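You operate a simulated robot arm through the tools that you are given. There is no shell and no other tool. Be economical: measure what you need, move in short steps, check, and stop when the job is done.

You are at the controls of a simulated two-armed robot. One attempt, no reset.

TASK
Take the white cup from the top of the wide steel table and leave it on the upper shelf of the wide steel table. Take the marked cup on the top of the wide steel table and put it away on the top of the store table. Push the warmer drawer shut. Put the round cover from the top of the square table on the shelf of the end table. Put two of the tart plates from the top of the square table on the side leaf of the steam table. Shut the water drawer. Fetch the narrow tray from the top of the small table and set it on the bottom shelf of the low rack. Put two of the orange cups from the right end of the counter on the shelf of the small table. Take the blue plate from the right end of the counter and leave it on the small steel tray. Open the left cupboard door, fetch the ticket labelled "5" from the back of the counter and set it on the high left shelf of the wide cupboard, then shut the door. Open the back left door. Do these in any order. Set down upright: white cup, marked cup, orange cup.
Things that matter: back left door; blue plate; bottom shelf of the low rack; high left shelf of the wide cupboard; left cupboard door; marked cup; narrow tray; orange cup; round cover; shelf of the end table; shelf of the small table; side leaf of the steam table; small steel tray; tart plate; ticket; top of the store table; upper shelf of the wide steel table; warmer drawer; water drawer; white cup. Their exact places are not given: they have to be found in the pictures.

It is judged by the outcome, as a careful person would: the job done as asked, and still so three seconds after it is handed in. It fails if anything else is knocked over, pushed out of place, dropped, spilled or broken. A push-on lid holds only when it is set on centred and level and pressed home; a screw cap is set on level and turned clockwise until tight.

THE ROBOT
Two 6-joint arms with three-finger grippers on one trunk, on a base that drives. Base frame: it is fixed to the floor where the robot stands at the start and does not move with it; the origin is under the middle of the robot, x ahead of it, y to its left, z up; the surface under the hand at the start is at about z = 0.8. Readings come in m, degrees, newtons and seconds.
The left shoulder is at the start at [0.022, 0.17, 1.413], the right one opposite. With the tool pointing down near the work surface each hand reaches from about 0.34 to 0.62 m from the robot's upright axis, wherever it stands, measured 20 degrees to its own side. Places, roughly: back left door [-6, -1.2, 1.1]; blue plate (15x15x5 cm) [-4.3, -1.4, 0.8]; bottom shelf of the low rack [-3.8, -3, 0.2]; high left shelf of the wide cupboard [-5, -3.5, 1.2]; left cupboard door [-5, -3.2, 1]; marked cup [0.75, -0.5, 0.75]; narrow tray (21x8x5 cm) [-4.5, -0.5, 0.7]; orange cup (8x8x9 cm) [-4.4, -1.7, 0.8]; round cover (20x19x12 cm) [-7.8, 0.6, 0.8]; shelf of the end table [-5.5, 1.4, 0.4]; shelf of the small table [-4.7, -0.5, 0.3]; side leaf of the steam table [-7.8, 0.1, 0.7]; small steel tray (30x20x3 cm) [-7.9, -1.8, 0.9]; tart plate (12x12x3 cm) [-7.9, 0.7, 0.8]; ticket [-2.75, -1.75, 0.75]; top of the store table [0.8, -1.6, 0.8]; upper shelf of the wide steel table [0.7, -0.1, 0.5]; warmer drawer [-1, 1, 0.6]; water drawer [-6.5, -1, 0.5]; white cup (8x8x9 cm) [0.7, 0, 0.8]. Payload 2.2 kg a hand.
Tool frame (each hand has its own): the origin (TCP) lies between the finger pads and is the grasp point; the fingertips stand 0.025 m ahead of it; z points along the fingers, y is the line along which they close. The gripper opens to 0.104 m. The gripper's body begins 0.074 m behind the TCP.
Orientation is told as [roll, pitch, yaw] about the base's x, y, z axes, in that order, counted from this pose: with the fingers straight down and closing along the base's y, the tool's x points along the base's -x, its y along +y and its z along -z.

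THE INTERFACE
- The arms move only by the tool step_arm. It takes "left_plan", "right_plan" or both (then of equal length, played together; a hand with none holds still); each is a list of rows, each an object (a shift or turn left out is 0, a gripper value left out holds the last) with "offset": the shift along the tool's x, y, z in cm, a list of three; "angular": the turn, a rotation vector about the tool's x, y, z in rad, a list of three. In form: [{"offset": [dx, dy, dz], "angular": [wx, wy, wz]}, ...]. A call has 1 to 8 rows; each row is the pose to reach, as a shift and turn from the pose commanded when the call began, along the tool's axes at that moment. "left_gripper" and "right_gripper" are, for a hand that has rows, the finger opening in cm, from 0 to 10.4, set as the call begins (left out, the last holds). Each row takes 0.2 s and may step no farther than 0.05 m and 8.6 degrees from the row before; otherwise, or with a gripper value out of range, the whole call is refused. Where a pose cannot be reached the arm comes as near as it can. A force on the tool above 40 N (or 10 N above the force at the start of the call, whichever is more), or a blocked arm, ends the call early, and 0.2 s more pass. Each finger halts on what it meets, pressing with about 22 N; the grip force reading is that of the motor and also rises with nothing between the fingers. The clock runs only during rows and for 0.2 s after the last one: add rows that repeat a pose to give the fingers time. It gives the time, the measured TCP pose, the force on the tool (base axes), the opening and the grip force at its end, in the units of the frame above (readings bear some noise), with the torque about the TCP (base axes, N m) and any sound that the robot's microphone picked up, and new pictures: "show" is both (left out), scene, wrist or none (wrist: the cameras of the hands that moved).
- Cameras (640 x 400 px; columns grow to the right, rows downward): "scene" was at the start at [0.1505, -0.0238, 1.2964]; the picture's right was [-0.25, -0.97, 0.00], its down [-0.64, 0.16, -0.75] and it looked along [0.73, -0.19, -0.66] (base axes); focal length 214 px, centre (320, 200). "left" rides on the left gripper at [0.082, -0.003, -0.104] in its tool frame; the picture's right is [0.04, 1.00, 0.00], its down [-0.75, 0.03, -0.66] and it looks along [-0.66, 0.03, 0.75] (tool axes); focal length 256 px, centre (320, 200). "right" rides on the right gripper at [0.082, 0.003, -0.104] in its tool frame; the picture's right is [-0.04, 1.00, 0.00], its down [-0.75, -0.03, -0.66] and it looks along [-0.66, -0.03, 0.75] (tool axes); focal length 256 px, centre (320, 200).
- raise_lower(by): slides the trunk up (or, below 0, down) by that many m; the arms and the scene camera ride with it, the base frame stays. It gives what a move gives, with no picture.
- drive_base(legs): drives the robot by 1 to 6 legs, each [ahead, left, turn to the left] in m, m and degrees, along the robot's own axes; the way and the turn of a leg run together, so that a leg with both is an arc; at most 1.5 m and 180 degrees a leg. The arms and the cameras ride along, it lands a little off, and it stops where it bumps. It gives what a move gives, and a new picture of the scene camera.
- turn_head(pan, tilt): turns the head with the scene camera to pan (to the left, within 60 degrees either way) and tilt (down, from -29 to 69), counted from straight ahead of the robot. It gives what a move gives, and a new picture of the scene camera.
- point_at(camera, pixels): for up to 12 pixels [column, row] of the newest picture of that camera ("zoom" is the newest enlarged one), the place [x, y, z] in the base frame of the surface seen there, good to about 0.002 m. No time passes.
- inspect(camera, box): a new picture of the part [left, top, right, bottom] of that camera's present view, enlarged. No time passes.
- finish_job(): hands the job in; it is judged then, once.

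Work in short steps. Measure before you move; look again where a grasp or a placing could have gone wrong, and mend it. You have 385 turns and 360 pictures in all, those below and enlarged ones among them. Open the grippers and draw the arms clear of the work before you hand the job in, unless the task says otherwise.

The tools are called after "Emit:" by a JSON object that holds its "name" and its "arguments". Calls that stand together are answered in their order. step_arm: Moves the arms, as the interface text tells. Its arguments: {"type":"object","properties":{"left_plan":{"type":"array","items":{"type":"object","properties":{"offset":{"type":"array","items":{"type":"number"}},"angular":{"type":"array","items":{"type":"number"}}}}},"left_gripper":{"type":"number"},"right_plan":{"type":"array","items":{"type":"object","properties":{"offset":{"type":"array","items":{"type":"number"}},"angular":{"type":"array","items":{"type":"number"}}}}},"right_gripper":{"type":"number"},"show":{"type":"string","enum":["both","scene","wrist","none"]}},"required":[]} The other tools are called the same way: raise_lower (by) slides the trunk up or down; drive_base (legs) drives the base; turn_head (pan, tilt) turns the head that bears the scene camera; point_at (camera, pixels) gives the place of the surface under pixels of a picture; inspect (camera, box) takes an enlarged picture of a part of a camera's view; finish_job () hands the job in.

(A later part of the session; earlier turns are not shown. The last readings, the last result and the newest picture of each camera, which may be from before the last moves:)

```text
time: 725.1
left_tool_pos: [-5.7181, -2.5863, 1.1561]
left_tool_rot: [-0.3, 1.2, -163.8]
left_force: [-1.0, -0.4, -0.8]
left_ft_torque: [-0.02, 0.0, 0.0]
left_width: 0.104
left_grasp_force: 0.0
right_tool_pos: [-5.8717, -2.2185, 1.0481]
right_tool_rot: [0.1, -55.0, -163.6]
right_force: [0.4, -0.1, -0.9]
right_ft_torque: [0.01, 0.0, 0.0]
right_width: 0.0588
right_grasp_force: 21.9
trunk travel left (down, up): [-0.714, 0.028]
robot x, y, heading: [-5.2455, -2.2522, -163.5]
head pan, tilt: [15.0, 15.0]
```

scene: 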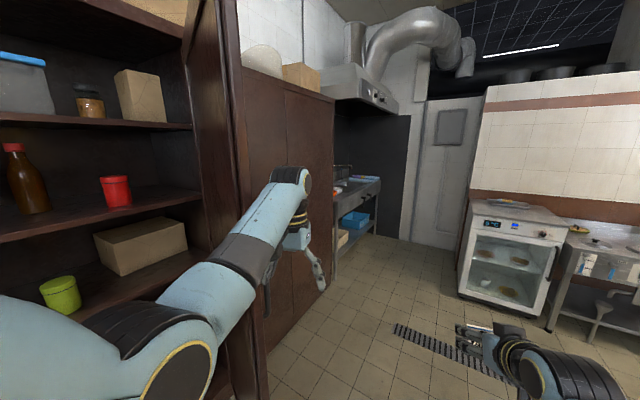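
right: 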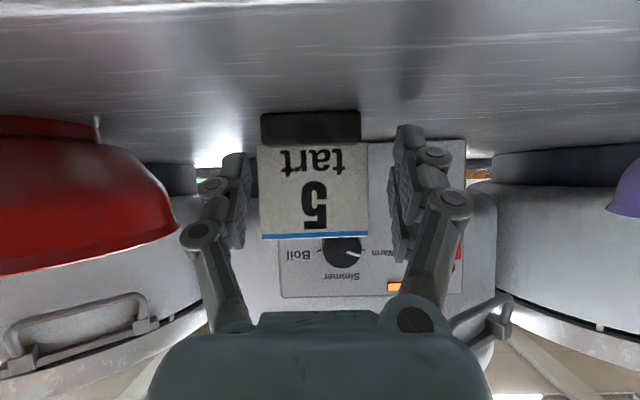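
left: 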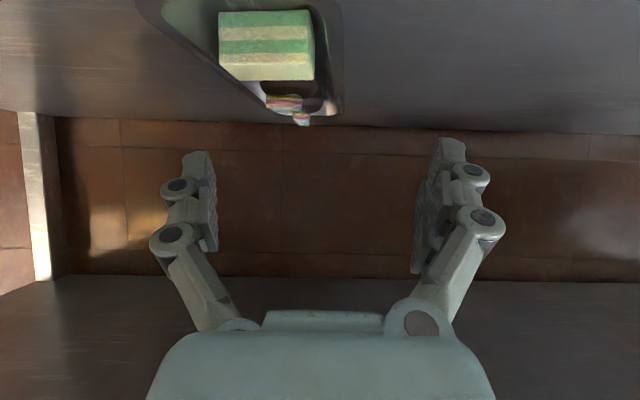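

My left hand brushed the open right-hand door leaf (x≈−5.8). Back away east 0.45 m, then face the cupboard.

Emit:
{"name": "drive_base", "arguments": {"legs": [[-0.5, 0, 0], [0, 0, 73]]}}

Emit:
{"name": "turn_head", "arguments": {"pan": 0, "tilt": 20}}

```text
time: 731.2
left_tool_pos: [-4.5769, -2.6601, 1.1558]
left_tool_rot: [-0.4, 1.1, -90.8]
left_force: [-0.3, 0.7, 0.3]
left_ft_torque: [0.01, -0.03, -0.01]
left_width: 0.1039
left_grasp_force: 0.0
right_tool_pos: [-4.9739, -2.6991, 1.0484]
right_tool_rot: [0.1, -54.9, -90.6]
right_force: [1.0, -0.1, -1.4]
right_ft_torque: [-0.03, 0.0, 0.0]
right_width: 0.0588
right_grasp_force: 21.9
trunk travel left (down, up): [-0.714, 0.028]
robot x, y, heading: [-4.761, -2.1099, -90.6]
head pan, tilt: [15.0, 15.0]
```

scene: 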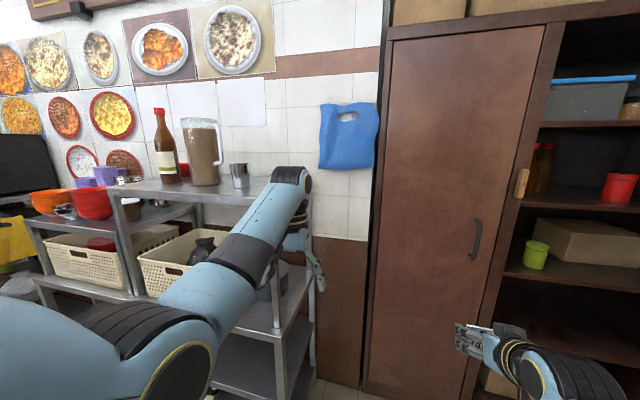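

```text
time: 732.0
left_tool_pos: [-4.577, -2.6607, 1.1573]
left_tool_rot: [-0.4, 1.0, -90.8]
left_force: [-0.4, 0.4, -0.5]
left_ft_torque: [-0.05, -0.03, -0.03]
left_width: 0.1041
left_grasp_force: 0.1
right_tool_pos: [-4.9742, -2.6996, 1.0472]
right_tool_rot: [0.2, -55.0, -90.7]
right_force: [-0.4, 0.1, -0.9]
right_ft_torque: [-0.03, 0.01, 0.01]
right_width: 0.0591
right_grasp_force: 21.6
trunk travel left (down, up): [-0.714, 0.028]
robot x, y, heading: [-4.7635, -2.1098, -90.5]
head pan, tilt: [0.0, 20.0]
```

scene: 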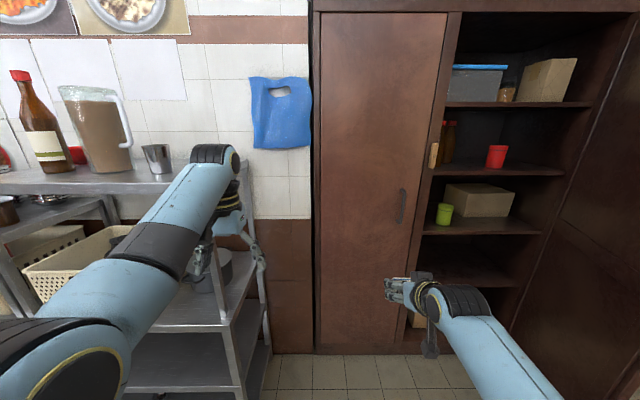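

The left door has a bar handle at (402,205) and there's a wooden piece at its edge (434,155), maybe a turn latch. Zoom and measure.

Emit:
{"name": "inspect", "arguments": {"camera": "scene", "box": [370, 110, 500, 260]}}

Emit:
{"name": "point_at", "arguments": {"camera": "scene", "pixels": [[402, 190], [402, 220], [405, 205], [434, 155], [325, 200], [440, 200], [425, 210], [480, 165], [480, 100], [480, 230], [450, 60], [380, 60]]}}

```text
2.67 times, centred on (435, 185) of scene
```

zoom: 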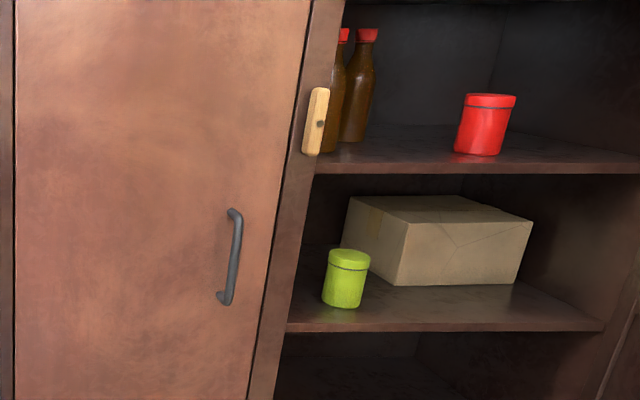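

```text
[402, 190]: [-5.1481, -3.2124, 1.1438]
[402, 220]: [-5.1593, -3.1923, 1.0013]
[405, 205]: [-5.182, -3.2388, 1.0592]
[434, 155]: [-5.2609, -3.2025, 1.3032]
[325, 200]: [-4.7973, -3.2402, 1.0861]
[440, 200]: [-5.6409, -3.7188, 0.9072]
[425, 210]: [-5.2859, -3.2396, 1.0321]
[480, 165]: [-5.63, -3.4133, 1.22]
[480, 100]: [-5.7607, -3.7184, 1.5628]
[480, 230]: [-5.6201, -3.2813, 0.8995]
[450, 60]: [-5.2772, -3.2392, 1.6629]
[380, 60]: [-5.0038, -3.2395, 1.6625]
```

The wooden turn-button is vertical, i.e. not over the door. Handle bar at (-5.153,−3.19), z 0.99–1.15; hinge side x≈−4.79. I'll pull with the left hand: tilt it forward and pull the ticket hand back.

Emit:
{"name": "step_arm", "arguments": {"left_plan": [{"offset": [0, 0, 1], "angular": [0, -0.13, 0]}, {"offset": [0, 0, 2], "angular": [0, -0.26, 0]}, {"offset": [0, 0, 3], "angular": [0, -0.39, 0]}, {"offset": [0, 0, 4], "angular": [0, -0.52, 0]}, {"offset": [0, 0, 5], "angular": [0, -0.65, 0]}, {"offset": [0, 0, 6], "angular": [0, -0.78, 0]}, {"offset": [0, 0, 7], "angular": [0, -0.91, 0]}, {"offset": [0, 0, 8], "angular": [0, -1.04, 0]}], "right_plan": [{"offset": [0.9, 0, -1.2]}, {"offset": [1.8, 0, -2.4]}, {"offset": [2.7, 0, -3.6]}, {"offset": [3.6, 0, -4.8]}, {"offset": [4.5, 0, -6]}, {"offset": [5.4, 0, -7.2]}, {"offset": [6.3, 0, -8.4]}, {"offset": [6.9, 0, -9.8]}], "left_gripper": 8, "show": "none"}}

Emit:
{"name": "drive_base", "arguments": {"legs": [[0.05, -0.59, 0.5], [0.2, 0, 0]]}}

```text
time: 733.8
left_tool_pos: [-4.5775, -2.6577, 1.0772]
left_tool_rot: [-0.7, -58.7, -90.2]
left_force: [0.4, -0.3, 0.2]
left_ft_torque: [0.0, 0.04, -0.01]
left_width: 0.0801
left_grasp_force: 0.2
right_tool_pos: [-4.9736, -2.5785, 1.0492]
right_tool_rot: [0.2, -55.0, -90.6]
right_force: [0.4, -0.8, -1.4]
right_ft_torque: [0.02, 0.0, -0.02]
right_width: 0.0589
right_grasp_force: 22.1
trunk travel left (down, up): [-0.714, 0.028]
robot x, y, heading: [-4.7627, -2.1085, -90.4]
head pan, tilt: [0.0, 20.0]
```

```text
time: 738.3
left_tool_pos: [-5.1596, -2.9054, 1.0761]
left_tool_rot: [-0.8, -58.5, -89.7]
left_force: [-0.5, -0.2, 0.8]
left_ft_torque: [0.0, 0.01, 0.0]
left_width: 0.08
left_grasp_force: 0.1
right_tool_pos: [-5.5574, -2.829, 1.0483]
right_tool_rot: [0.1, -54.9, -90.1]
right_force: [-0.5, 0.0, -0.8]
right_ft_torque: [0.02, -0.02, 0.01]
right_width: 0.059
right_grasp_force: 21.9
trunk travel left (down, up): [-0.714, 0.028]
robot x, y, heading: [-5.3459, -2.357, -90.2]
head pan, tilt: [0.0, 20.0]
```

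scene: 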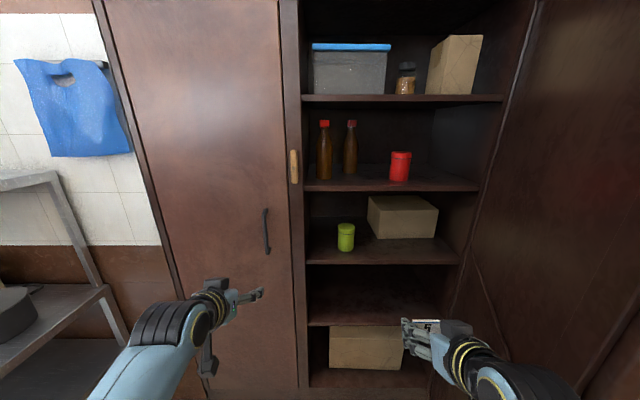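

Aligned with the handle. Refine its place from here.

Emit:
{"name": "point_at", "arguments": {"camera": "scene", "pixels": [[265, 212], [268, 230], [267, 251], [265, 232], [250, 230], [283, 230], [294, 168], [520, 120], [505, 250]]}}

Emit:
{"name": "step_arm", "arguments": {"left_plan": [{"offset": [-2, 0, 3.4]}, {"offset": [-4, 0, 6.8]}, {"offset": [-6, 0, 10.2]}, {"offset": [-8, 0, 13.6]}, {"offset": [-10.4, 0, 17]}, {"offset": [-10.4, 0, 17]}], "left_gripper": 8, "show": "wrist"}}

```text
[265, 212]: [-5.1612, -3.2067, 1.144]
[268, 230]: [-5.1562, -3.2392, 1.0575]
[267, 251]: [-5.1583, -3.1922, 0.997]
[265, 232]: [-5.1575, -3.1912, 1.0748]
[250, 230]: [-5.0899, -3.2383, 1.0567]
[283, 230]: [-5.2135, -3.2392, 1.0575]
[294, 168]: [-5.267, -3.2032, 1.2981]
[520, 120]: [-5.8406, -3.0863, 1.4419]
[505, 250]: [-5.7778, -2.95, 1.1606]
```

```text
time: 739.7
left_tool_pos: [-5.1598, -3.1036, 1.0776]
left_tool_rot: [-0.9, -58.7, -89.6]
left_force: [1.3, -0.7, 0.6]
left_ft_torque: [0.0, 0.0, -0.01]
left_width: 0.0801
left_grasp_force: 0.1
right_tool_pos: [-5.557, -2.8284, 1.0476]
right_tool_rot: [0.3, -55.0, -90.0]
right_force: [0.5, 0.5, -0.5]
right_ft_torque: [-0.01, 0.01, 0.02]
right_width: 0.059
right_grasp_force: 22.5
trunk travel left (down, up): [-0.714, 0.028]
robot x, y, heading: [-5.347, -2.36, -89.8]
head pan, tilt: [0.0, 20.0]
```

left: 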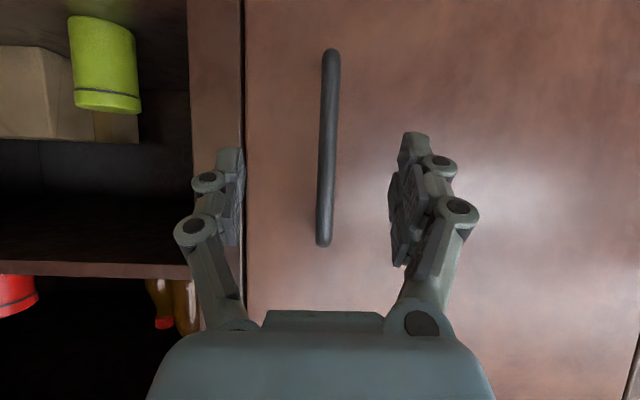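

Handle centred. Advance 8.3 cm and close on it.

Emit:
{"name": "step_arm", "arguments": {"left_plan": [{"offset": [-2.1, 0, 3.5]}, {"offset": [-4.2, 0, 7.0]}, {"offset": [-4.2, 0, 7.0]}], "show": "none"}}

Emit:
{"name": "step_arm", "arguments": {"left_plan": [{"offset": [0, 0, 0]}, {"offset": [0, 0, 0]}, {"offset": [0, 0, 0]}, {"offset": [0, 0, 0]}], "left_gripper": 0.5, "show": "wrist"}}

```text
time: 740.5
left_tool_pos: [-5.1615, -3.1377, 1.0903]
left_tool_rot: [-0.7, -58.4, -89.7]
left_force: [-1.0, -0.7, 0.0]
left_ft_torque: [0.0, -0.02, 0.0]
left_width: 0.0803
left_grasp_force: 0.0
left hand out of reach, approached as far as the arm can: row 1, 2, 3
right_tool_pos: [-5.5577, -2.8301, 1.0475]
right_tool_rot: [0.2, -54.9, -90.1]
right_force: [0.4, 0.1, -1.3]
right_ft_torque: [0.01, -0.05, -0.01]
right_width: 0.0589
right_grasp_force: 22.4
trunk travel left (down, up): [-0.714, 0.028]
robot x, y, heading: [-5.3473, -2.3604, -89.9]
head pan, tilt: [0.0, 20.0]
```

```text
time: 741.5
left_tool_pos: [-5.1614, -3.1372, 1.0907]
left_tool_rot: [-0.7, -58.5, -89.8]
left_force: [0.4, -0.5, 0.1]
left_ft_torque: [0.0, -0.01, 0.01]
left_width: 0.005
left_grasp_force: 0.1
right_tool_pos: [-5.5578, -2.8291, 1.0481]
right_tool_rot: [0.2, -55.0, -90.1]
right_force: [0.1, 0.1, -0.3]
right_ft_torque: [0.02, -0.02, -0.03]
right_width: 0.0587
right_grasp_force: 22.3
trunk travel left (down, up): [-0.714, 0.028]
robot x, y, heading: [-5.3446, -2.3533, -89.8]
head pan, tilt: [0.0, 20.0]
```

left: 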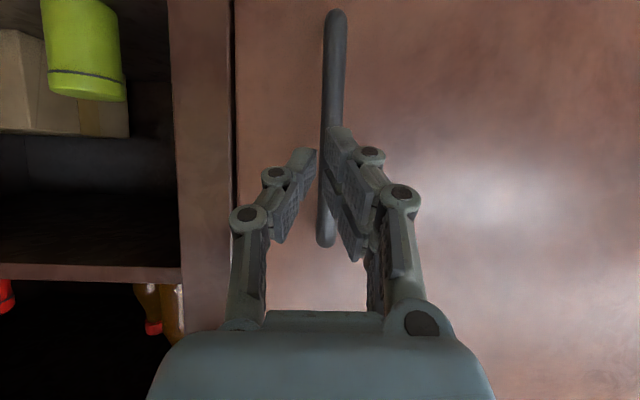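

Short of reach. Open again, drive 5 cm ahead, then close.

Emit:
{"name": "step_arm", "arguments": {"left_plan": [{"offset": [0, 0, 0]}, {"offset": [0, 0, 0]}, {"offset": [0, 0, 0]}], "left_gripper": 8, "show": "none"}}

Emit:
{"name": "drive_base", "arguments": {"legs": [[0.05, 0.0, 0]]}}

Emit:
{"name": "step_arm", "arguments": {"left_plan": [{"offset": [0, 0, 0]}, {"offset": [0, 0, 0]}, {"offset": [0, 0, 0]}, {"offset": [0, 0, 0]}], "left_gripper": 0.5, "show": "wrist"}}

```text
time: 742.3
left_tool_pos: [-5.1607, -3.1376, 1.0895]
left_tool_rot: [-0.7, -58.5, -89.7]
left_force: [0.0, 0.2, -1.0]
left_ft_torque: [0.01, 0.02, 0.04]
left_width: 0.0801
left_grasp_force: 0.0
right_tool_pos: [-5.558, -2.8278, 1.0484]
right_tool_rot: [0.2, -55.0, -90.1]
right_force: [-0.3, 0.5, -0.1]
right_ft_torque: [0.06, 0.03, 0.02]
right_width: 0.0589
right_grasp_force: 22.5
trunk travel left (down, up): [-0.714, 0.028]
robot x, y, heading: [-5.3489, -2.3581, -89.8]
head pan, tilt: [0.0, 20.0]
```

```text
time: 743.3
left_tool_pos: [-5.1598, -3.1858, 1.0905]
left_tool_rot: [-0.7, -58.5, -89.7]
left_force: [0.6, 0.2, -0.6]
left_ft_torque: [-0.02, 0.01, 0.04]
left_width: 0.0799
left_grasp_force: 0.1
right_tool_pos: [-5.558, -2.8772, 1.0464]
right_tool_rot: [0.1, -55.1, -90.0]
right_force: [0.0, 0.6, -0.5]
right_ft_torque: [0.0, 0.03, 0.03]
right_width: 0.0587
right_grasp_force: 22.1
trunk travel left (down, up): [-0.714, 0.028]
robot x, y, heading: [-5.351, -2.4092, -90.1]
head pan, tilt: [0.0, 20.0]
```

scene: 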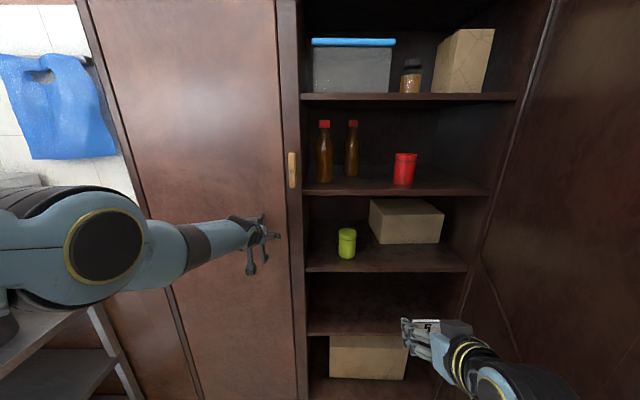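

```text
time: 744.3
left_tool_pos: [-5.1522, -3.1852, 1.0907]
left_tool_rot: [-0.5, -58.6, -89.6]
left_force: [25.0, 0.1, 3.1]
left_ft_torque: [0.26, -0.88, 0.25]
left_width: 0.0163
left_grasp_force: 42.4
right_tool_pos: [-5.5539, -2.8766, 1.0487]
right_tool_rot: [-0.1, -54.9, -89.7]
right_force: [0.6, 0.4, -0.1]
right_ft_torque: [0.02, -0.02, 0.0]
right_width: 0.0588
right_grasp_force: 21.6
trunk travel left (down, up): [-0.714, 0.028]
robot x, y, heading: [-5.3476, -2.4056, -89.9]
head pan, tilt: [0.0, 20.0]
```

left: 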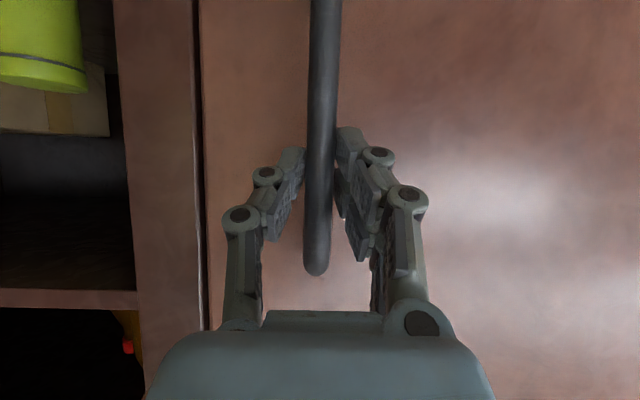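

Handle gripped. Pull: drive back 0.1 m along the door's arc.

Emit:
{"name": "drive_base", "arguments": {"legs": [[-0.1, 0.015, 0]]}}

```text
time: 745.4
left_tool_pos: [-5.1383, -3.0877, 1.0885]
left_tool_rot: [-0.7, -58.3, -89.3]
left_force: [31.7, -11.8, 0.7]
left_ft_torque: [-0.26, -0.48, 0.38]
left_width: 0.0277
left_grasp_force: 16.6
right_tool_pos: [-5.5391, -2.7779, 1.0482]
right_tool_rot: [-0.1, -54.9, -89.8]
right_force: [-0.4, 0.1, -0.5]
right_ft_torque: [-0.01, -0.02, 0.01]
right_width: 0.0587
right_grasp_force: 22.3
trunk travel left (down, up): [-0.714, 0.028]
robot x, y, heading: [-5.3308, -2.3061, -89.9]
head pan, tilt: [0.0, 20.0]
```

scene: 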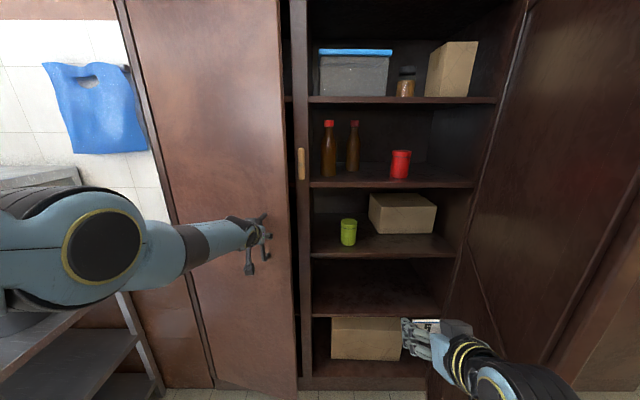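

Door moves. Continue: back 0.11 m and left 0.07 m.

Emit:
{"name": "drive_base", "arguments": {"legs": [[-0.06, 0.035, 0], [-0.05, 0.045, 0]]}}

```text
time: 747.0
left_tool_pos: [-5.068, -2.9729, 1.0886]
left_tool_rot: [-0.4, -58.3, -90.0]
left_force: [-24.3, 17.8, -4.5]
left_ft_torque: [-0.05, 0.14, -0.71]
left_width: 0.0168
left_grasp_force: 41.7
right_tool_pos: [-5.4637, -2.6655, 1.0487]
right_tool_rot: [0.3, -55.1, -90.4]
right_force: [-0.2, 0.6, -0.7]
right_ft_torque: [0.01, 0.0, -0.05]
right_width: 0.0591
right_grasp_force: 22.0
trunk travel left (down, up): [-0.714, 0.028]
robot x, y, heading: [-5.2508, -2.1955, -90.2]
head pan, tilt: [0.0, 20.0]
```

scene: 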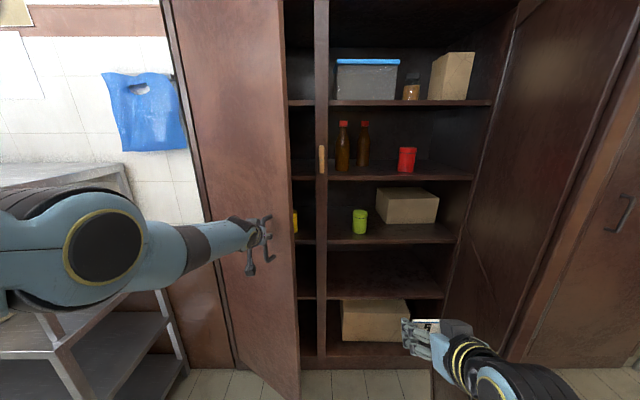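

Continue along the arc to ~70°: mainly leftward now.

Emit:
{"name": "drive_base", "arguments": {"legs": [[-0.05, 0.08, 0], [-0.03, 0.1, 0]]}}

```text
time: 748.0
left_tool_pos: [-5.0446, -2.9473, 1.0888]
left_tool_rot: [-2.2, -58.5, -89.8]
left_force: [-8.1, 9.9, -2.6]
left_ft_torque: [-0.27, 0.02, -0.46]
left_width: 0.0168
left_grasp_force: 42.4
right_tool_pos: [-5.4251, -2.6373, 1.0492]
right_tool_rot: [-0.2, -55.1, -90.5]
right_force: [0.1, -0.2, -0.9]
right_ft_torque: [-0.02, 0.03, -0.05]
right_width: 0.0586
right_grasp_force: 21.5
trunk travel left (down, up): [-0.714, 0.028]
robot x, y, heading: [-5.2124, -2.1662, -90.8]
head pan, tilt: [0.0, 20.0]
stopped in leg 1: the force on the tool passed its limit at 45 N (the readings are from after the stop); the commanded pose is now the measured one
```

scene: 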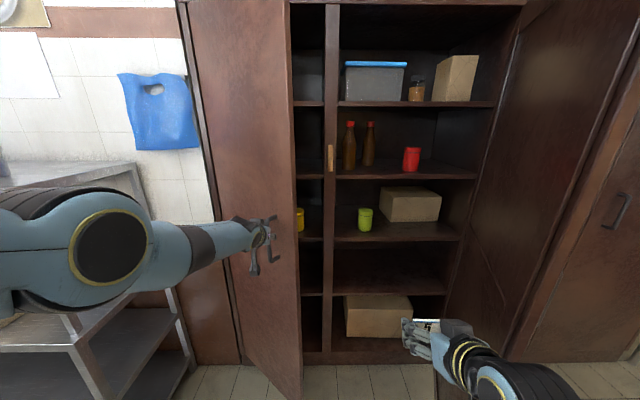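

Past ~43° the fingers bind. Release the handle, and go around the free edge to push the door from inside.

Emit:
{"name": "step_arm", "arguments": {"left_plan": [{"offset": [0, 0, 0]}, {"offset": [0, 0, 0]}, {"offset": [0, 0, 0]}], "left_gripper": 8, "show": "none"}}

Emit:
{"name": "drive_base", "arguments": {"legs": [[-0.17, 0, 0.6], [0, -0.16, 0]]}}

Emit:
{"name": "step_arm", "arguments": {"left_plan": [{"offset": [0, 0, 0]}, {"offset": [0, 0, 0]}, {"offset": [0, 0, 0]}, {"offset": [0, 0, 0]}], "left_gripper": 0, "show": "none"}}

Emit:
{"name": "point_at", "arguments": {"camera": "scene", "pixels": [[250, 100], [290, 100], [285, 200], [240, 200], [300, 60]]}}

```text
time: 748.8
left_tool_pos: [-5.0443, -2.9505, 1.0894]
left_tool_rot: [-1.7, -58.6, -90.0]
left_force: [-0.1, 0.4, -0.2]
left_ft_torque: [0.0, -0.01, -0.01]
left_width: 0.0801
left_grasp_force: 0.1
right_tool_pos: [-5.4272, -2.6405, 1.047]
right_tool_rot: [0.0, -55.1, -90.6]
right_force: [-0.1, -1.4, -0.3]
right_ft_torque: [-0.02, -0.03, 0.03]
right_width: 0.0591
right_grasp_force: 21.7
trunk travel left (down, up): [-0.714, 0.028]
robot x, y, heading: [-5.2058, -2.171, -90.9]
head pan, tilt: [0.0, 20.0]
```

```text
time: 751.3
left_tool_pos: [-5.1964, -2.7764, 1.0911]
left_tool_rot: [-1.7, -58.6, -89.6]
left_force: [-0.7, 1.0, -0.3]
left_ft_torque: [-0.02, 0.02, 0.0]
left_width: 0.0799
left_grasp_force: 0.2
right_tool_pos: [-5.5811, -2.4688, 1.0474]
right_tool_rot: [0.1, -55.1, -90.0]
right_force: [0.4, -0.3, -0.4]
right_ft_torque: [0.02, -0.02, 0.03]
right_width: 0.0587
right_grasp_force: 21.5
trunk travel left (down, up): [-0.714, 0.028]
robot x, y, heading: [-5.3675, -1.9963, -89.7]
head pan, tilt: [0.0, 20.0]
```

scene: 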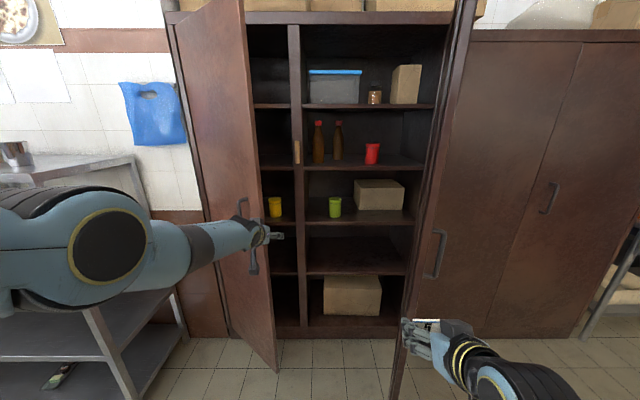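

```text
time: 752.3
left_tool_pos: [-5.1946, -2.7775, 1.0913]
left_tool_rot: [-1.8, -58.7, -89.5]
left_force: [-0.1, -0.8, 0.1]
left_ft_torque: [-0.02, 0.03, -0.01]
left_width: 0.0
left_grasp_force: 22.2
right_tool_pos: [-5.5811, -2.4686, 1.0498]
right_tool_rot: [0.1, -54.9, -90.1]
right_force: [0.3, 0.0, -0.3]
right_ft_torque: [0.02, -0.02, -0.01]
right_width: 0.0589
right_grasp_force: 21.6
trunk travel left (down, up): [-0.714, 0.028]
robot x, y, heading: [-5.3705, -1.9969, -90.2]
head pan, tilt: [0.0, 20.0]
```

```text
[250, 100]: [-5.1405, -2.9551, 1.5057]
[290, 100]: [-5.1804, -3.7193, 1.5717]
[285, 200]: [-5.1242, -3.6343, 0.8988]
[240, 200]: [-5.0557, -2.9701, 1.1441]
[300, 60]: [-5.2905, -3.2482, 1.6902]
```

Door edge is at (-5.14,−2.955). Shift 3 cm right, advance 0.2 m past the edge, then sweep left.

Emit:
{"name": "drive_base", "arguments": {"legs": [[0, -0.035, 0], [0.22, 0, 0], [0, 0.2, 0]]}}

```text
time: 754.2
left_tool_pos: [-5.2314, -2.9471, 1.0879]
left_tool_rot: [-1.8, -58.4, -89.4]
left_force: [0.4, 0.3, 0.0]
left_ft_torque: [0.0, 0.03, 0.01]
left_width: 0.0
left_grasp_force: 22.0
right_tool_pos: [-5.6168, -2.6356, 1.0454]
right_tool_rot: [0.7, -54.4, -90.6]
right_force: [0.1, -0.1, -0.8]
right_ft_torque: [0.03, -0.05, -0.03]
right_width: 0.0127
right_grasp_force: 22.4
trunk travel left (down, up): [-0.714, 0.028]
robot x, y, heading: [-5.4069, -2.1653, -90.4]
head pan, tilt: [0.0, 20.0]
stopped in leg 2: the force on the tool passed its limit at 107 N (the readings are from after the stop); the commanded pose is now the measured one
```

scene: 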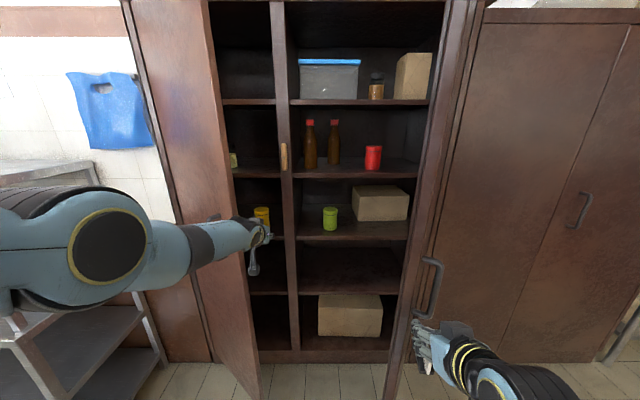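

The ticket hand touched the right door's handle edge. Check the ticket right away.

Emit:
{"name": "inspect", "arguments": {"camera": "right", "box": [0, 0, 640, 400]}}

```text
1.00 times, centred on (320, 200) of right (not enlarged: the box is as wide or as high as the picture)
```

zoom: 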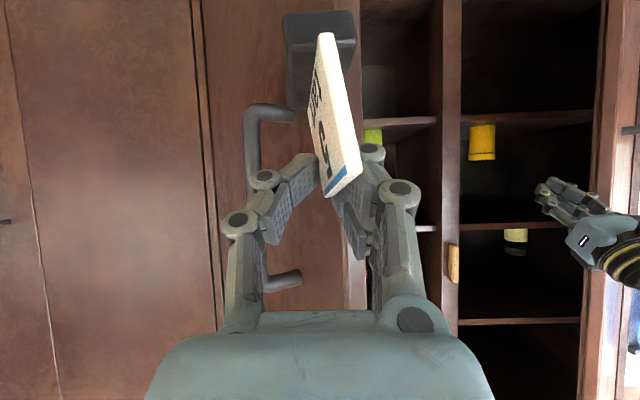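

The ticket has turned but is still pinched upright by its card. Move away to the left, letting the closed left fist push the door open from inside.

Emit:
{"name": "drive_base", "arguments": {"legs": [[0.03, 0.12, 0], [0, 0.2, 0]]}}

```text
time: 755.3
left_tool_pos: [-5.1707, -2.9602, 1.0895]
left_tool_rot: [-2.7, -58.6, -89.0]
left_force: [-3.0, -0.5, -2.0]
left_ft_torque: [0.05, 0.08, -0.24]
left_width: 0.0002
left_grasp_force: 22.4
right_tool_pos: [-5.55, -2.6508, 1.0471]
right_tool_rot: [0.2, -54.6, -90.3]
right_force: [1.5, -0.7, 0.5]
right_ft_torque: [0.08, 0.04, -0.12]
right_width: 0.0299
right_grasp_force: 0.1
trunk travel left (down, up): [-0.714, 0.028]
robot x, y, heading: [-5.3409, -2.1829, -89.9]
head pan, tilt: [0.0, 20.0]
stopped in leg 1: the force on the tool passed its limit at 90 N (the readings are from after the stop); the commanded pose is now the measured one
```

scene: 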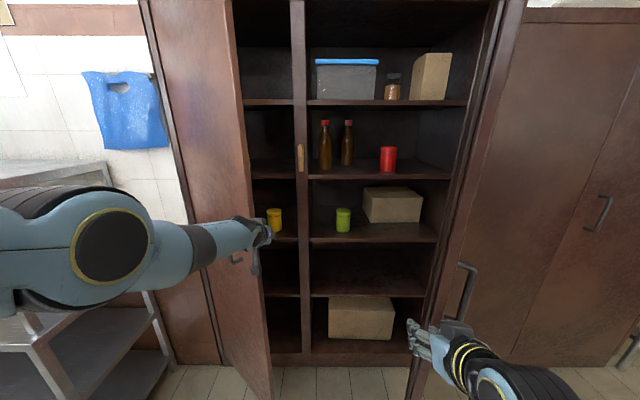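

The right gripper reads empty (3.0 cm): the ticket has slipped out. Find it.

Emit:
{"name": "inspect", "arguments": {"camera": "right", "box": [0, 0, 640, 400]}}

Emit:
{"name": "turn_head", "arguments": {"pan": -20, "tilt": 60}}

```text
1.00 times, centred on (320, 200) of right (not enlarged: the box is as wide or as high as the picture)
```

zoom: 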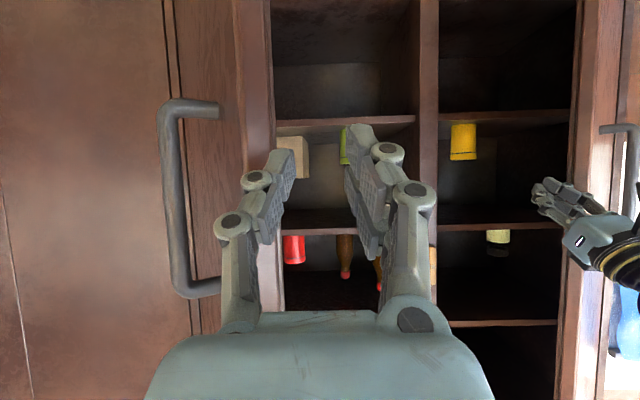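

```text
time: 756.3
left_tool_pos: [-5.1745, -2.9596, 1.0907]
left_tool_rot: [-2.4, -58.7, -89.4]
left_force: [0.0, -0.5, 0.3]
left_ft_torque: [-0.01, 0.05, 0.0]
left_width: 0.0001
left_grasp_force: 21.5
right_tool_pos: [-5.5522, -2.6498, 1.0477]
right_tool_rot: [0.6, -54.6, -90.5]
right_force: [-0.2, -0.6, 0.8]
right_ft_torque: [0.01, -0.01, -0.01]
right_width: 0.0299
right_grasp_force: 0.0
trunk travel left (down, up): [-0.714, 0.028]
robot x, y, heading: [-5.3397, -2.1776, -90.0]
head pan, tilt: [-20.0, 60.0]
```

scene: 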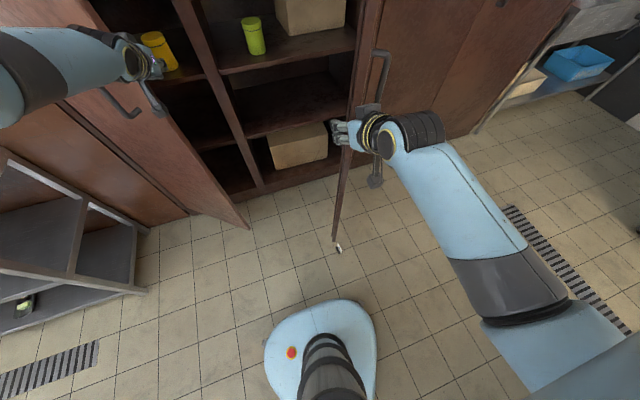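

The ticket lies on the floor at (339,248). Measure it.

Emit:
{"name": "point_at", "arguments": {"camera": "scene", "pixels": [[339, 246], [337, 243], [341, 252], [338, 249], [345, 248], [335, 236], [245, 228], [333, 240]]}}

Emit:
{"name": "inspect", "arguments": {"camera": "scene", "box": [310, 225, 370, 265]}}

```text
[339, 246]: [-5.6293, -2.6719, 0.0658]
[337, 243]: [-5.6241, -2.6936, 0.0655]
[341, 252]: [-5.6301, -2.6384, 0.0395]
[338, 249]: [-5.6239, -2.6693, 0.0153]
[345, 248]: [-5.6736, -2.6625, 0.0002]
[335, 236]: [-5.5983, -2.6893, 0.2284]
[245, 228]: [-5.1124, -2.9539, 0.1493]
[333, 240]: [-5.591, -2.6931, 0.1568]
```

```text
10.00 times, centred on (340, 245) of scene
```

zoom: 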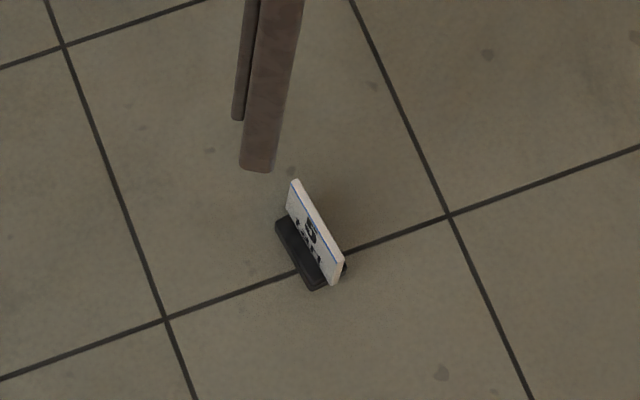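

Luckily it stands upright on the floor at (-5.628,−2.668). First finish opening the left door: get the fist deeper behind its edge, then sweep left.

Emit:
{"name": "drive_base", "arguments": {"legs": [[0, -0.03, 0], [0.1, 0, 0], [0, 0.13, 0]]}}

```text
time: 757.9
left_tool_pos: [-5.2038, -3.041, 1.0915]
left_tool_rot: [-2.8, -58.7, -89.1]
left_force: [0.8, -0.3, -0.7]
left_ft_torque: [0.0, 0.0, -0.04]
left_width: 0.0
left_grasp_force: 22.3
right_tool_pos: [-5.579, -2.7255, 1.0425]
right_tool_rot: [1.3, -53.9, -91.0]
right_force: [2.9, 6.1, 5.3]
right_ft_torque: [0.17, 0.13, -1.09]
right_width: 0.0529
right_grasp_force: 14.9
trunk travel left (down, up): [-0.714, 0.028]
robot x, y, heading: [-5.3726, -2.2641, -89.8]
head pan, tilt: [-20.0, 60.0]
stopped in leg 2: the force on the tool passed its limit at 108 N (the readings are from after the stop); the commanded pose is now the measured one
```

scene: 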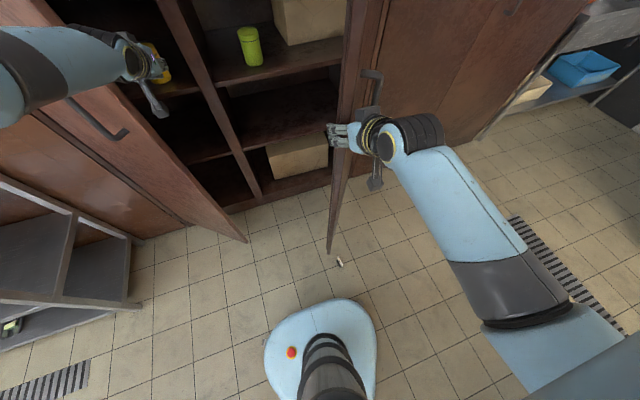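

The right fingers straddle the right leaf's edge. Retract the right arm first.

Emit:
{"name": "step_arm", "arguments": {"right_plan": [{"offset": [1.4, 0, -2.5]}, {"offset": [2.8, 0, -5]}, {"offset": [4.2, 0, -7.5]}, {"offset": [4.2, 0, -11]}], "right_gripper": 10.4, "show": "none"}}

Emit:
{"name": "drive_base", "arguments": {"legs": [[0, 0.2, 0], [-0.03, 0.12, 0]]}}

```text
time: 758.9
left_tool_pos: [-5.2059, -3.0389, 1.0915]
left_tool_rot: [-2.6, -58.8, -89.2]
left_force: [0.7, 0.5, 0.3]
left_ft_torque: [-0.02, -0.02, 0.01]
left_width: 0.0
left_grasp_force: 22.3
right_tool_pos: [-5.5846, -2.613, 1.075]
right_tool_rot: [0.3, -54.3, -90.0]
right_force: [-0.5, 0.4, -0.5]
right_ft_torque: [0.02, 0.03, 0.01]
right_width: 0.1041
right_grasp_force: 0.0
trunk travel left (down, up): [-0.714, 0.028]
robot x, y, heading: [-5.3714, -2.2618, -90.1]
head pan, tilt: [-20.0, 60.0]
```

```text
time: 759.9
left_tool_pos: [-5.1725, -3.0384, 1.0912]
left_tool_rot: [-3.3, -58.9, -89.2]
left_force: [1.7, -0.2, -0.2]
left_ft_torque: [0.0, 0.04, -0.06]
left_width: 0.0
left_grasp_force: 22.1
right_tool_pos: [-5.5428, -2.6126, 1.0747]
right_tool_rot: [-0.1, -54.0, -89.6]
right_force: [1.9, -0.1, 0.0]
right_ft_torque: [0.03, 0.04, -0.07]
right_width: 0.1038
right_grasp_force: 0.0
trunk travel left (down, up): [-0.714, 0.028]
robot x, y, heading: [-5.3345, -2.2655, -90.0]
head pan, tilt: [-20.0, 60.0]
stopped in leg 1: the force on the tool passed its limit at 74 N (the readings are from after the stop); the commanded pose is now the measured one
```

scene: 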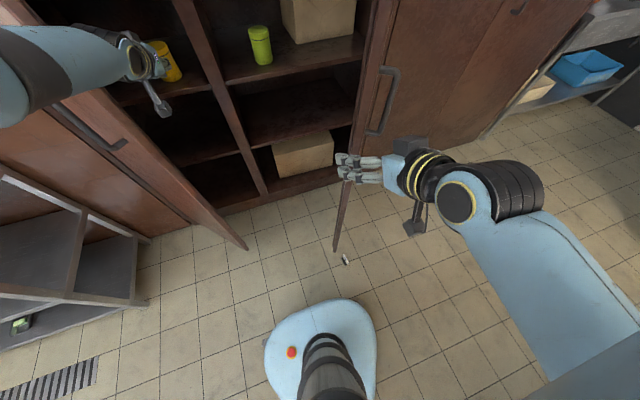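

The forearm, not the fist, bears on the door's edge. I'll yaw the left hand 40° to hook behind the door and pull it open.

Emit:
{"name": "step_arm", "arguments": {"left_plan": [{"offset": [0, -2, 0], "angular": [-0.12, 0, -0.073]}, {"offset": [0, -2, 0], "angular": [-0.24, 0, -0.146]}, {"offset": [0, -2, 0], "angular": [-0.36, 0, -0.219]}, {"offset": [0, -2, 0], "angular": [-0.48, 0, -0.292]}, {"offset": [0, -2, 0], "angular": [-0.6, 0, -0.364]}, {"offset": [0, -2, 0], "angular": [-0.6, 0, -0.364]}], "show": "none"}}

```text
time: 761.2
left_tool_pos: [-5.1849, -2.9938, 1.1206]
left_tool_rot: [-2.3, -57.8, -51.6]
left_force: [-0.7, -0.2, 0.6]
left_ft_torque: [0.01, 0.01, 0.04]
left_width: 0.0
left_grasp_force: 22.0
left hand out of reach, approached as far as the arm can: row 1, 2, 3, 4, 5, 6
right_tool_pos: [-5.5455, -2.6144, 1.0727]
right_tool_rot: [0.2, -54.0, -89.9]
right_force: [0.6, -0.9, 0.7]
right_ft_torque: [0.03, 0.01, 0.03]
right_width: 0.1037
right_grasp_force: 0.1
trunk travel left (down, up): [-0.714, 0.028]
robot x, y, heading: [-5.3367, -2.2617, -90.3]
head pan, tilt: [-20.0, 60.0]
```

Yaw reached. Move in behind the door and pull back.

Emit:
{"name": "drive_base", "arguments": {"legs": [[0, 0.03, 0], [0.05, 0.03, 0], [-0.1, 0.04, 0]]}}

```text
time: 763.4
left_tool_pos: [-5.0855, -2.9416, 1.1223]
left_tool_rot: [-2.2, -57.8, -51.7]
left_force: [-0.1, 1.2, 0.3]
left_ft_torque: [0.03, 0.01, -0.03]
left_width: 0.0
left_grasp_force: 21.6
right_tool_pos: [-5.4459, -2.5637, 1.074]
right_tool_rot: [0.4, -54.1, -89.9]
right_force: [1.2, -0.4, 0.0]
right_ft_torque: [-0.02, -0.03, -0.01]
right_width: 0.1042
right_grasp_force: 0.0
trunk travel left (down, up): [-0.714, 0.028]
robot x, y, heading: [-5.2361, -2.2147, -90.4]
head pan, tilt: [-20.0, 60.0]
```

scene: 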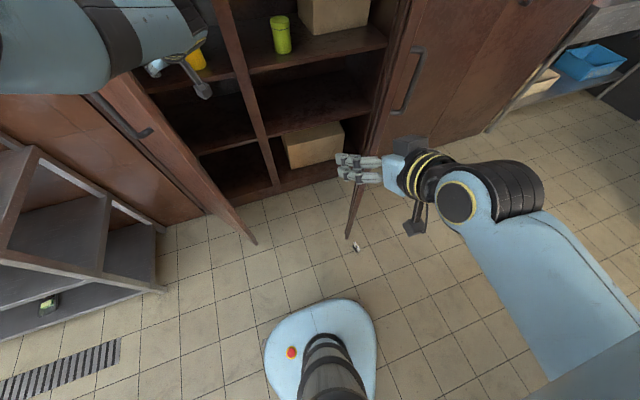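

It follows. Continue sweeping left and slightly back.

Emit:
{"name": "drive_base", "arguments": {"legs": [[-0.04, 0.08, 0], [-0.02, 0.12, 0]]}}

Emit:
{"name": "turn_head", "arguments": {"pan": 5, "tilt": 35}}

```text
time: 765.4
left_tool_pos: [-4.8852, -2.8842, 1.1215]
left_tool_rot: [-2.3, -57.9, -51.6]
left_force: [0.0, 0.2, -1.1]
left_ft_torque: [0.02, 0.01, -0.03]
left_width: 0.0
left_grasp_force: 22.1
right_tool_pos: [-5.2462, -2.506, 1.0732]
right_tool_rot: [0.3, -54.2, -89.9]
right_force: [0.1, -0.2, 0.3]
right_ft_torque: [0.02, 0.02, 0.03]
right_width: 0.1041
right_grasp_force: 0.1
trunk travel left (down, up): [-0.714, 0.028]
robot x, y, heading: [-5.0376, -2.1518, -90.0]
head pan, tilt: [-20.0, 60.0]
```

scene: 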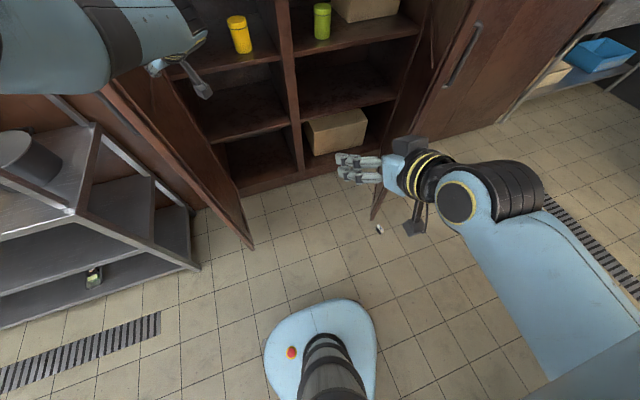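

```text
time: 766.3
left_tool_pos: [-4.886, -2.8834, 1.1221]
left_tool_rot: [-2.3, -58.0, -51.7]
left_force: [0.4, 0.3, -0.4]
left_ft_torque: [-0.01, 0.0, 0.03]
left_width: 0.0
left_grasp_force: 21.9
right_tool_pos: [-5.2463, -2.5059, 1.0733]
right_tool_rot: [0.4, -54.0, -89.9]
right_force: [0.4, 0.4, 0.3]
right_ft_torque: [0.0, -0.03, 0.03]
right_width: 0.1039
right_grasp_force: 0.0
trunk travel left (down, up): [-0.714, 0.028]
robot x, y, heading: [-5.0328, -2.1502, -90.3]
head pan, tilt: [5.0, 35.0]
```

scene: 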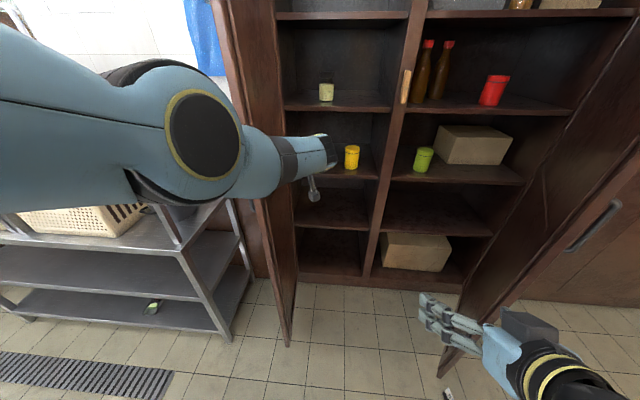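

The left door is open wide. Measure the left shelf, its front and the door.

Emit:
{"name": "point_at", "arguments": {"camera": "scene", "pixels": [[350, 106], [300, 106], [375, 106], [345, 98], [327, 92], [288, 338], [240, 60], [345, 176], [345, 20], [405, 90], [447, 393]]}}

```text
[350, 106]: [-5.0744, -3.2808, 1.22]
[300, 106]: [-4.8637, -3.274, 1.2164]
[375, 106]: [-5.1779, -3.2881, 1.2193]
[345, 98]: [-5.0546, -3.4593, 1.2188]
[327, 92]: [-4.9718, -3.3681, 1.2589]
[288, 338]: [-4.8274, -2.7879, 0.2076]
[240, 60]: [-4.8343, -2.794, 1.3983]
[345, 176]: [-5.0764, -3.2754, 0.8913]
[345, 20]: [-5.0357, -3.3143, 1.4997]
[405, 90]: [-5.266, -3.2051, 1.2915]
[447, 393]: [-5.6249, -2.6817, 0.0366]
```

Shelf z 1.22, front y −3.275, free at x≈−5.1. Now fetch the ticket from the floor: align the right hand with it.

Emit:
{"name": "drive_base", "arguments": {"legs": [[0.0, -0.385, 0.3]]}}

Emit:
{"name": "raise_lower", "arguments": {"by": -0.4}}

Emit:
{"name": "raise_lower", "arguments": {"by": -0.31}}

```text
time: 768.7
left_tool_pos: [-5.274, -2.8835, 1.1221]
left_tool_rot: [-2.4, -57.8, -51.5]
left_force: [-0.6, 0.3, 0.5]
left_ft_torque: [-0.04, 0.03, -0.01]
left_width: 0.0
left_grasp_force: 21.9
right_tool_pos: [-5.636, -2.5061, 1.073]
right_tool_rot: [0.3, -54.1, -89.7]
right_force: [-0.1, -0.1, -1.1]
right_ft_torque: [0.01, -0.02, -0.01]
right_width: 0.1037
right_grasp_force: 0.1
trunk travel left (down, up): [-0.714, 0.028]
robot x, y, heading: [-5.4251, -2.1504, -89.9]
head pan, tilt: [5.0, 35.0]
```

scene: 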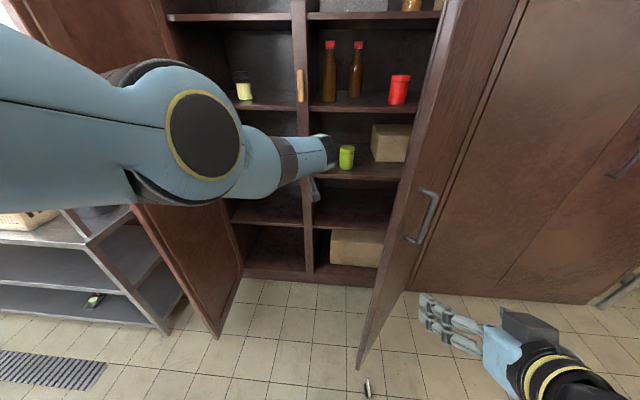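

```text
time: 772.5
left_tool_pos: [-5.2652, -2.8861, 0.7253]
left_tool_rot: [-2.0, -58.4, -51.3]
left_force: [0.5, 0.5, -0.2]
left_ft_torque: [0.02, -0.05, 0.01]
left_width: 0.0
left_grasp_force: 21.9
right_tool_pos: [-5.6363, -2.5059, 0.6738]
right_tool_rot: [-0.5, -54.1, -88.7]
right_force: [-0.6, -0.4, -0.2]
right_ft_torque: [0.01, -0.03, -0.04]
right_width: 0.1041
right_grasp_force: 0.0
trunk travel left (down, up): [-0.314, 0.428]
robot x, y, heading: [-5.4266, -2.155, -89.7]
head pan, tilt: [5.0, 35.0]
```

```text
time: 775.6
left_tool_pos: [-5.2181, -2.8666, 0.3462]
left_tool_rot: [10.6, -55.8, -60.5]
left_force: [-0.2, 0.6, 0.2]
left_ft_torque: [0.0, 0.01, 0.02]
left_width: 0.0
left_grasp_force: 21.7
right_tool_pos: [-5.6378, -2.499, 0.3605]
right_tool_rot: [-1.6, -53.5, -86.5]
right_force: [0.4, -1.2, -0.2]
right_ft_torque: [0.02, 0.0, 0.0]
right_width: 0.1039
right_grasp_force: 0.1
trunk travel left (down, up): [-0.004, 0.738]
robot x, y, heading: [-5.4256, -2.1569, -89.7]
head pan, tilt: [5.0, 35.0]
```

Bring the right hand down near the floor behind the ticket, fingers 4.5 cm open.

Emit:
{"name": "step_arm", "arguments": {"right_plan": [{"offset": [3.0, 0.1, 3.1]}, {"offset": [6.0, 0.2, 6.3]}, {"offset": [9.0, 0.3, 9.4]}, {"offset": [12.0, 0.4, 12.6]}, {"offset": [15.0, 0.6, 15.7]}, {"offset": [18.0, 0.8, 18.9]}, {"offset": [20.8, 0.8, 21.8]}, {"offset": [20.8, 0.8, 21.8]}], "right_gripper": 5, "show": "wrist"}}

```text
time: 777.6
left_tool_pos: [-5.2139, -2.8669, 0.3401]
left_tool_rot: [11.2, -55.7, -61.0]
left_force: [0.6, 0.0, 0.1]
left_ft_torque: [0.03, 0.04, -0.04]
left_width: 0.0
left_grasp_force: 22.2
right_tool_pos: [-5.6473, -2.6073, 0.0884]
right_tool_rot: [-3.4, -58.9, -86.4]
right_force: [0.4, 0.2, -0.4]
right_ft_torque: [-0.01, -0.01, -0.01]
right_width: 0.05
right_grasp_force: 0.0
trunk travel left (down, up): [-0.004, 0.738]
robot x, y, heading: [-5.4279, -2.1557, -89.6]
head pan, tilt: [5.0, 35.0]
stopped in row 8 (right hand): the arm was blocked; the commanded pose is now the measured one
```

right: 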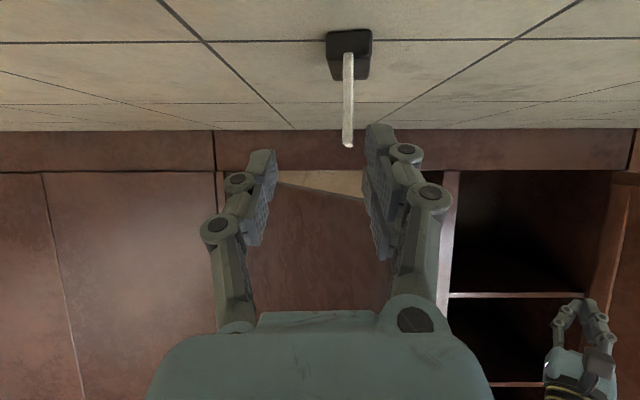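

Ticket is edge-on, as wanted, but the arm is at its limit. Make the hand steeper (45°), lower it, and shift 2 cm sideways.

Emit:
{"name": "step_arm", "arguments": {"right_plan": [{"offset": [1.3, 0.7, -0.3], "angular": [0, 0.08, 0]}, {"offset": [2.7, 1.4, -0.7], "angular": [0, 0.16, 0]}, {"offset": [4.1, 2.0, -1.0], "angular": [0, 0.244, 0]}, {"offset": [4.1, 2.0, -1.0], "angular": [0, 0.244, 0]}], "right_gripper": 5, "show": "none"}}

```text
time: 778.6
left_tool_pos: [-5.2152, -2.8672, 0.3471]
left_tool_rot: [11.3, -56.0, -60.9]
left_force: [-0.4, -0.8, 0.9]
left_ft_torque: [-0.03, 0.01, 0.01]
left_width: 0.0
left_grasp_force: 21.8
right_tool_pos: [-5.6444, -2.5753, 0.0605]
right_tool_rot: [-4.4, -44.9, -85.6]
right_force: [-0.4, 0.0, 0.4]
right_ft_torque: [-0.03, 0.01, 0.0]
right_width: 0.05
right_grasp_force: 0.1
right hand out of reach, approached as far as the arm can: row 3
trunk travel left (down, up): [-0.004, 0.738]
robot x, y, heading: [-5.4278, -2.1527, -89.5]
head pan, tilt: [5.0, 35.0]
```

Drive 7.5 cm ahead and 1.8 cm left so the card enters between the fingers; then check.

Emit:
{"name": "drive_base", "arguments": {"legs": [[0.03, 0.018, 0], [0.045, 0, 0]]}}

Emit:
{"name": "inspect", "arguments": {"camera": "right", "box": [0, 0, 640, 400]}}

```text
time: 780.0
left_tool_pos: [-5.197, -2.942, 0.3471]
left_tool_rot: [11.2, -56.1, -61.0]
left_force: [-0.8, -0.2, -0.1]
left_ft_torque: [-0.03, 0.05, 0.0]
left_width: 0.0
left_grasp_force: 22.1
right_tool_pos: [-5.626, -2.6527, 0.0627]
right_tool_rot: [-4.2, -45.1, -86.1]
right_force: [0.3, 0.5, 0.1]
right_ft_torque: [-0.01, -0.01, 0.02]
right_width: 0.0501
right_grasp_force: 0.0
trunk travel left (down, up): [-0.004, 0.738]
robot x, y, heading: [-5.4056, -2.2258, -89.8]
head pan, tilt: [5.0, 35.0]
```

scene: 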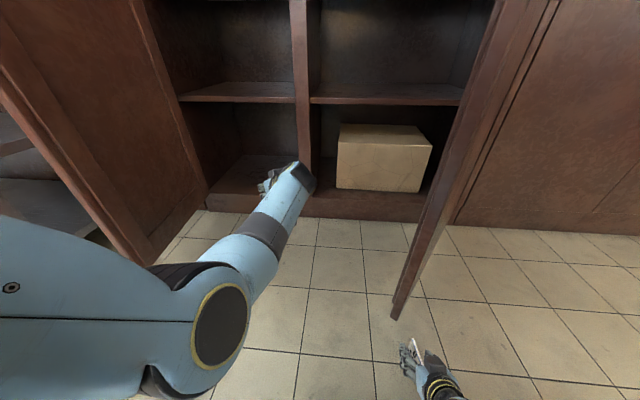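

```text
1.00 times, centred on (320, 200) of right (not enlarged: the box is as wide or as high as the picture)
```

zoom: 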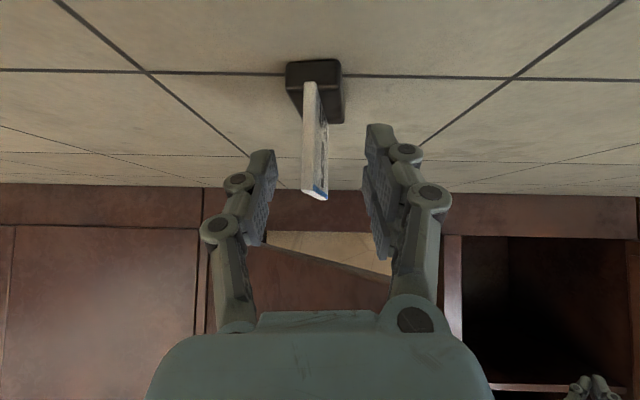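

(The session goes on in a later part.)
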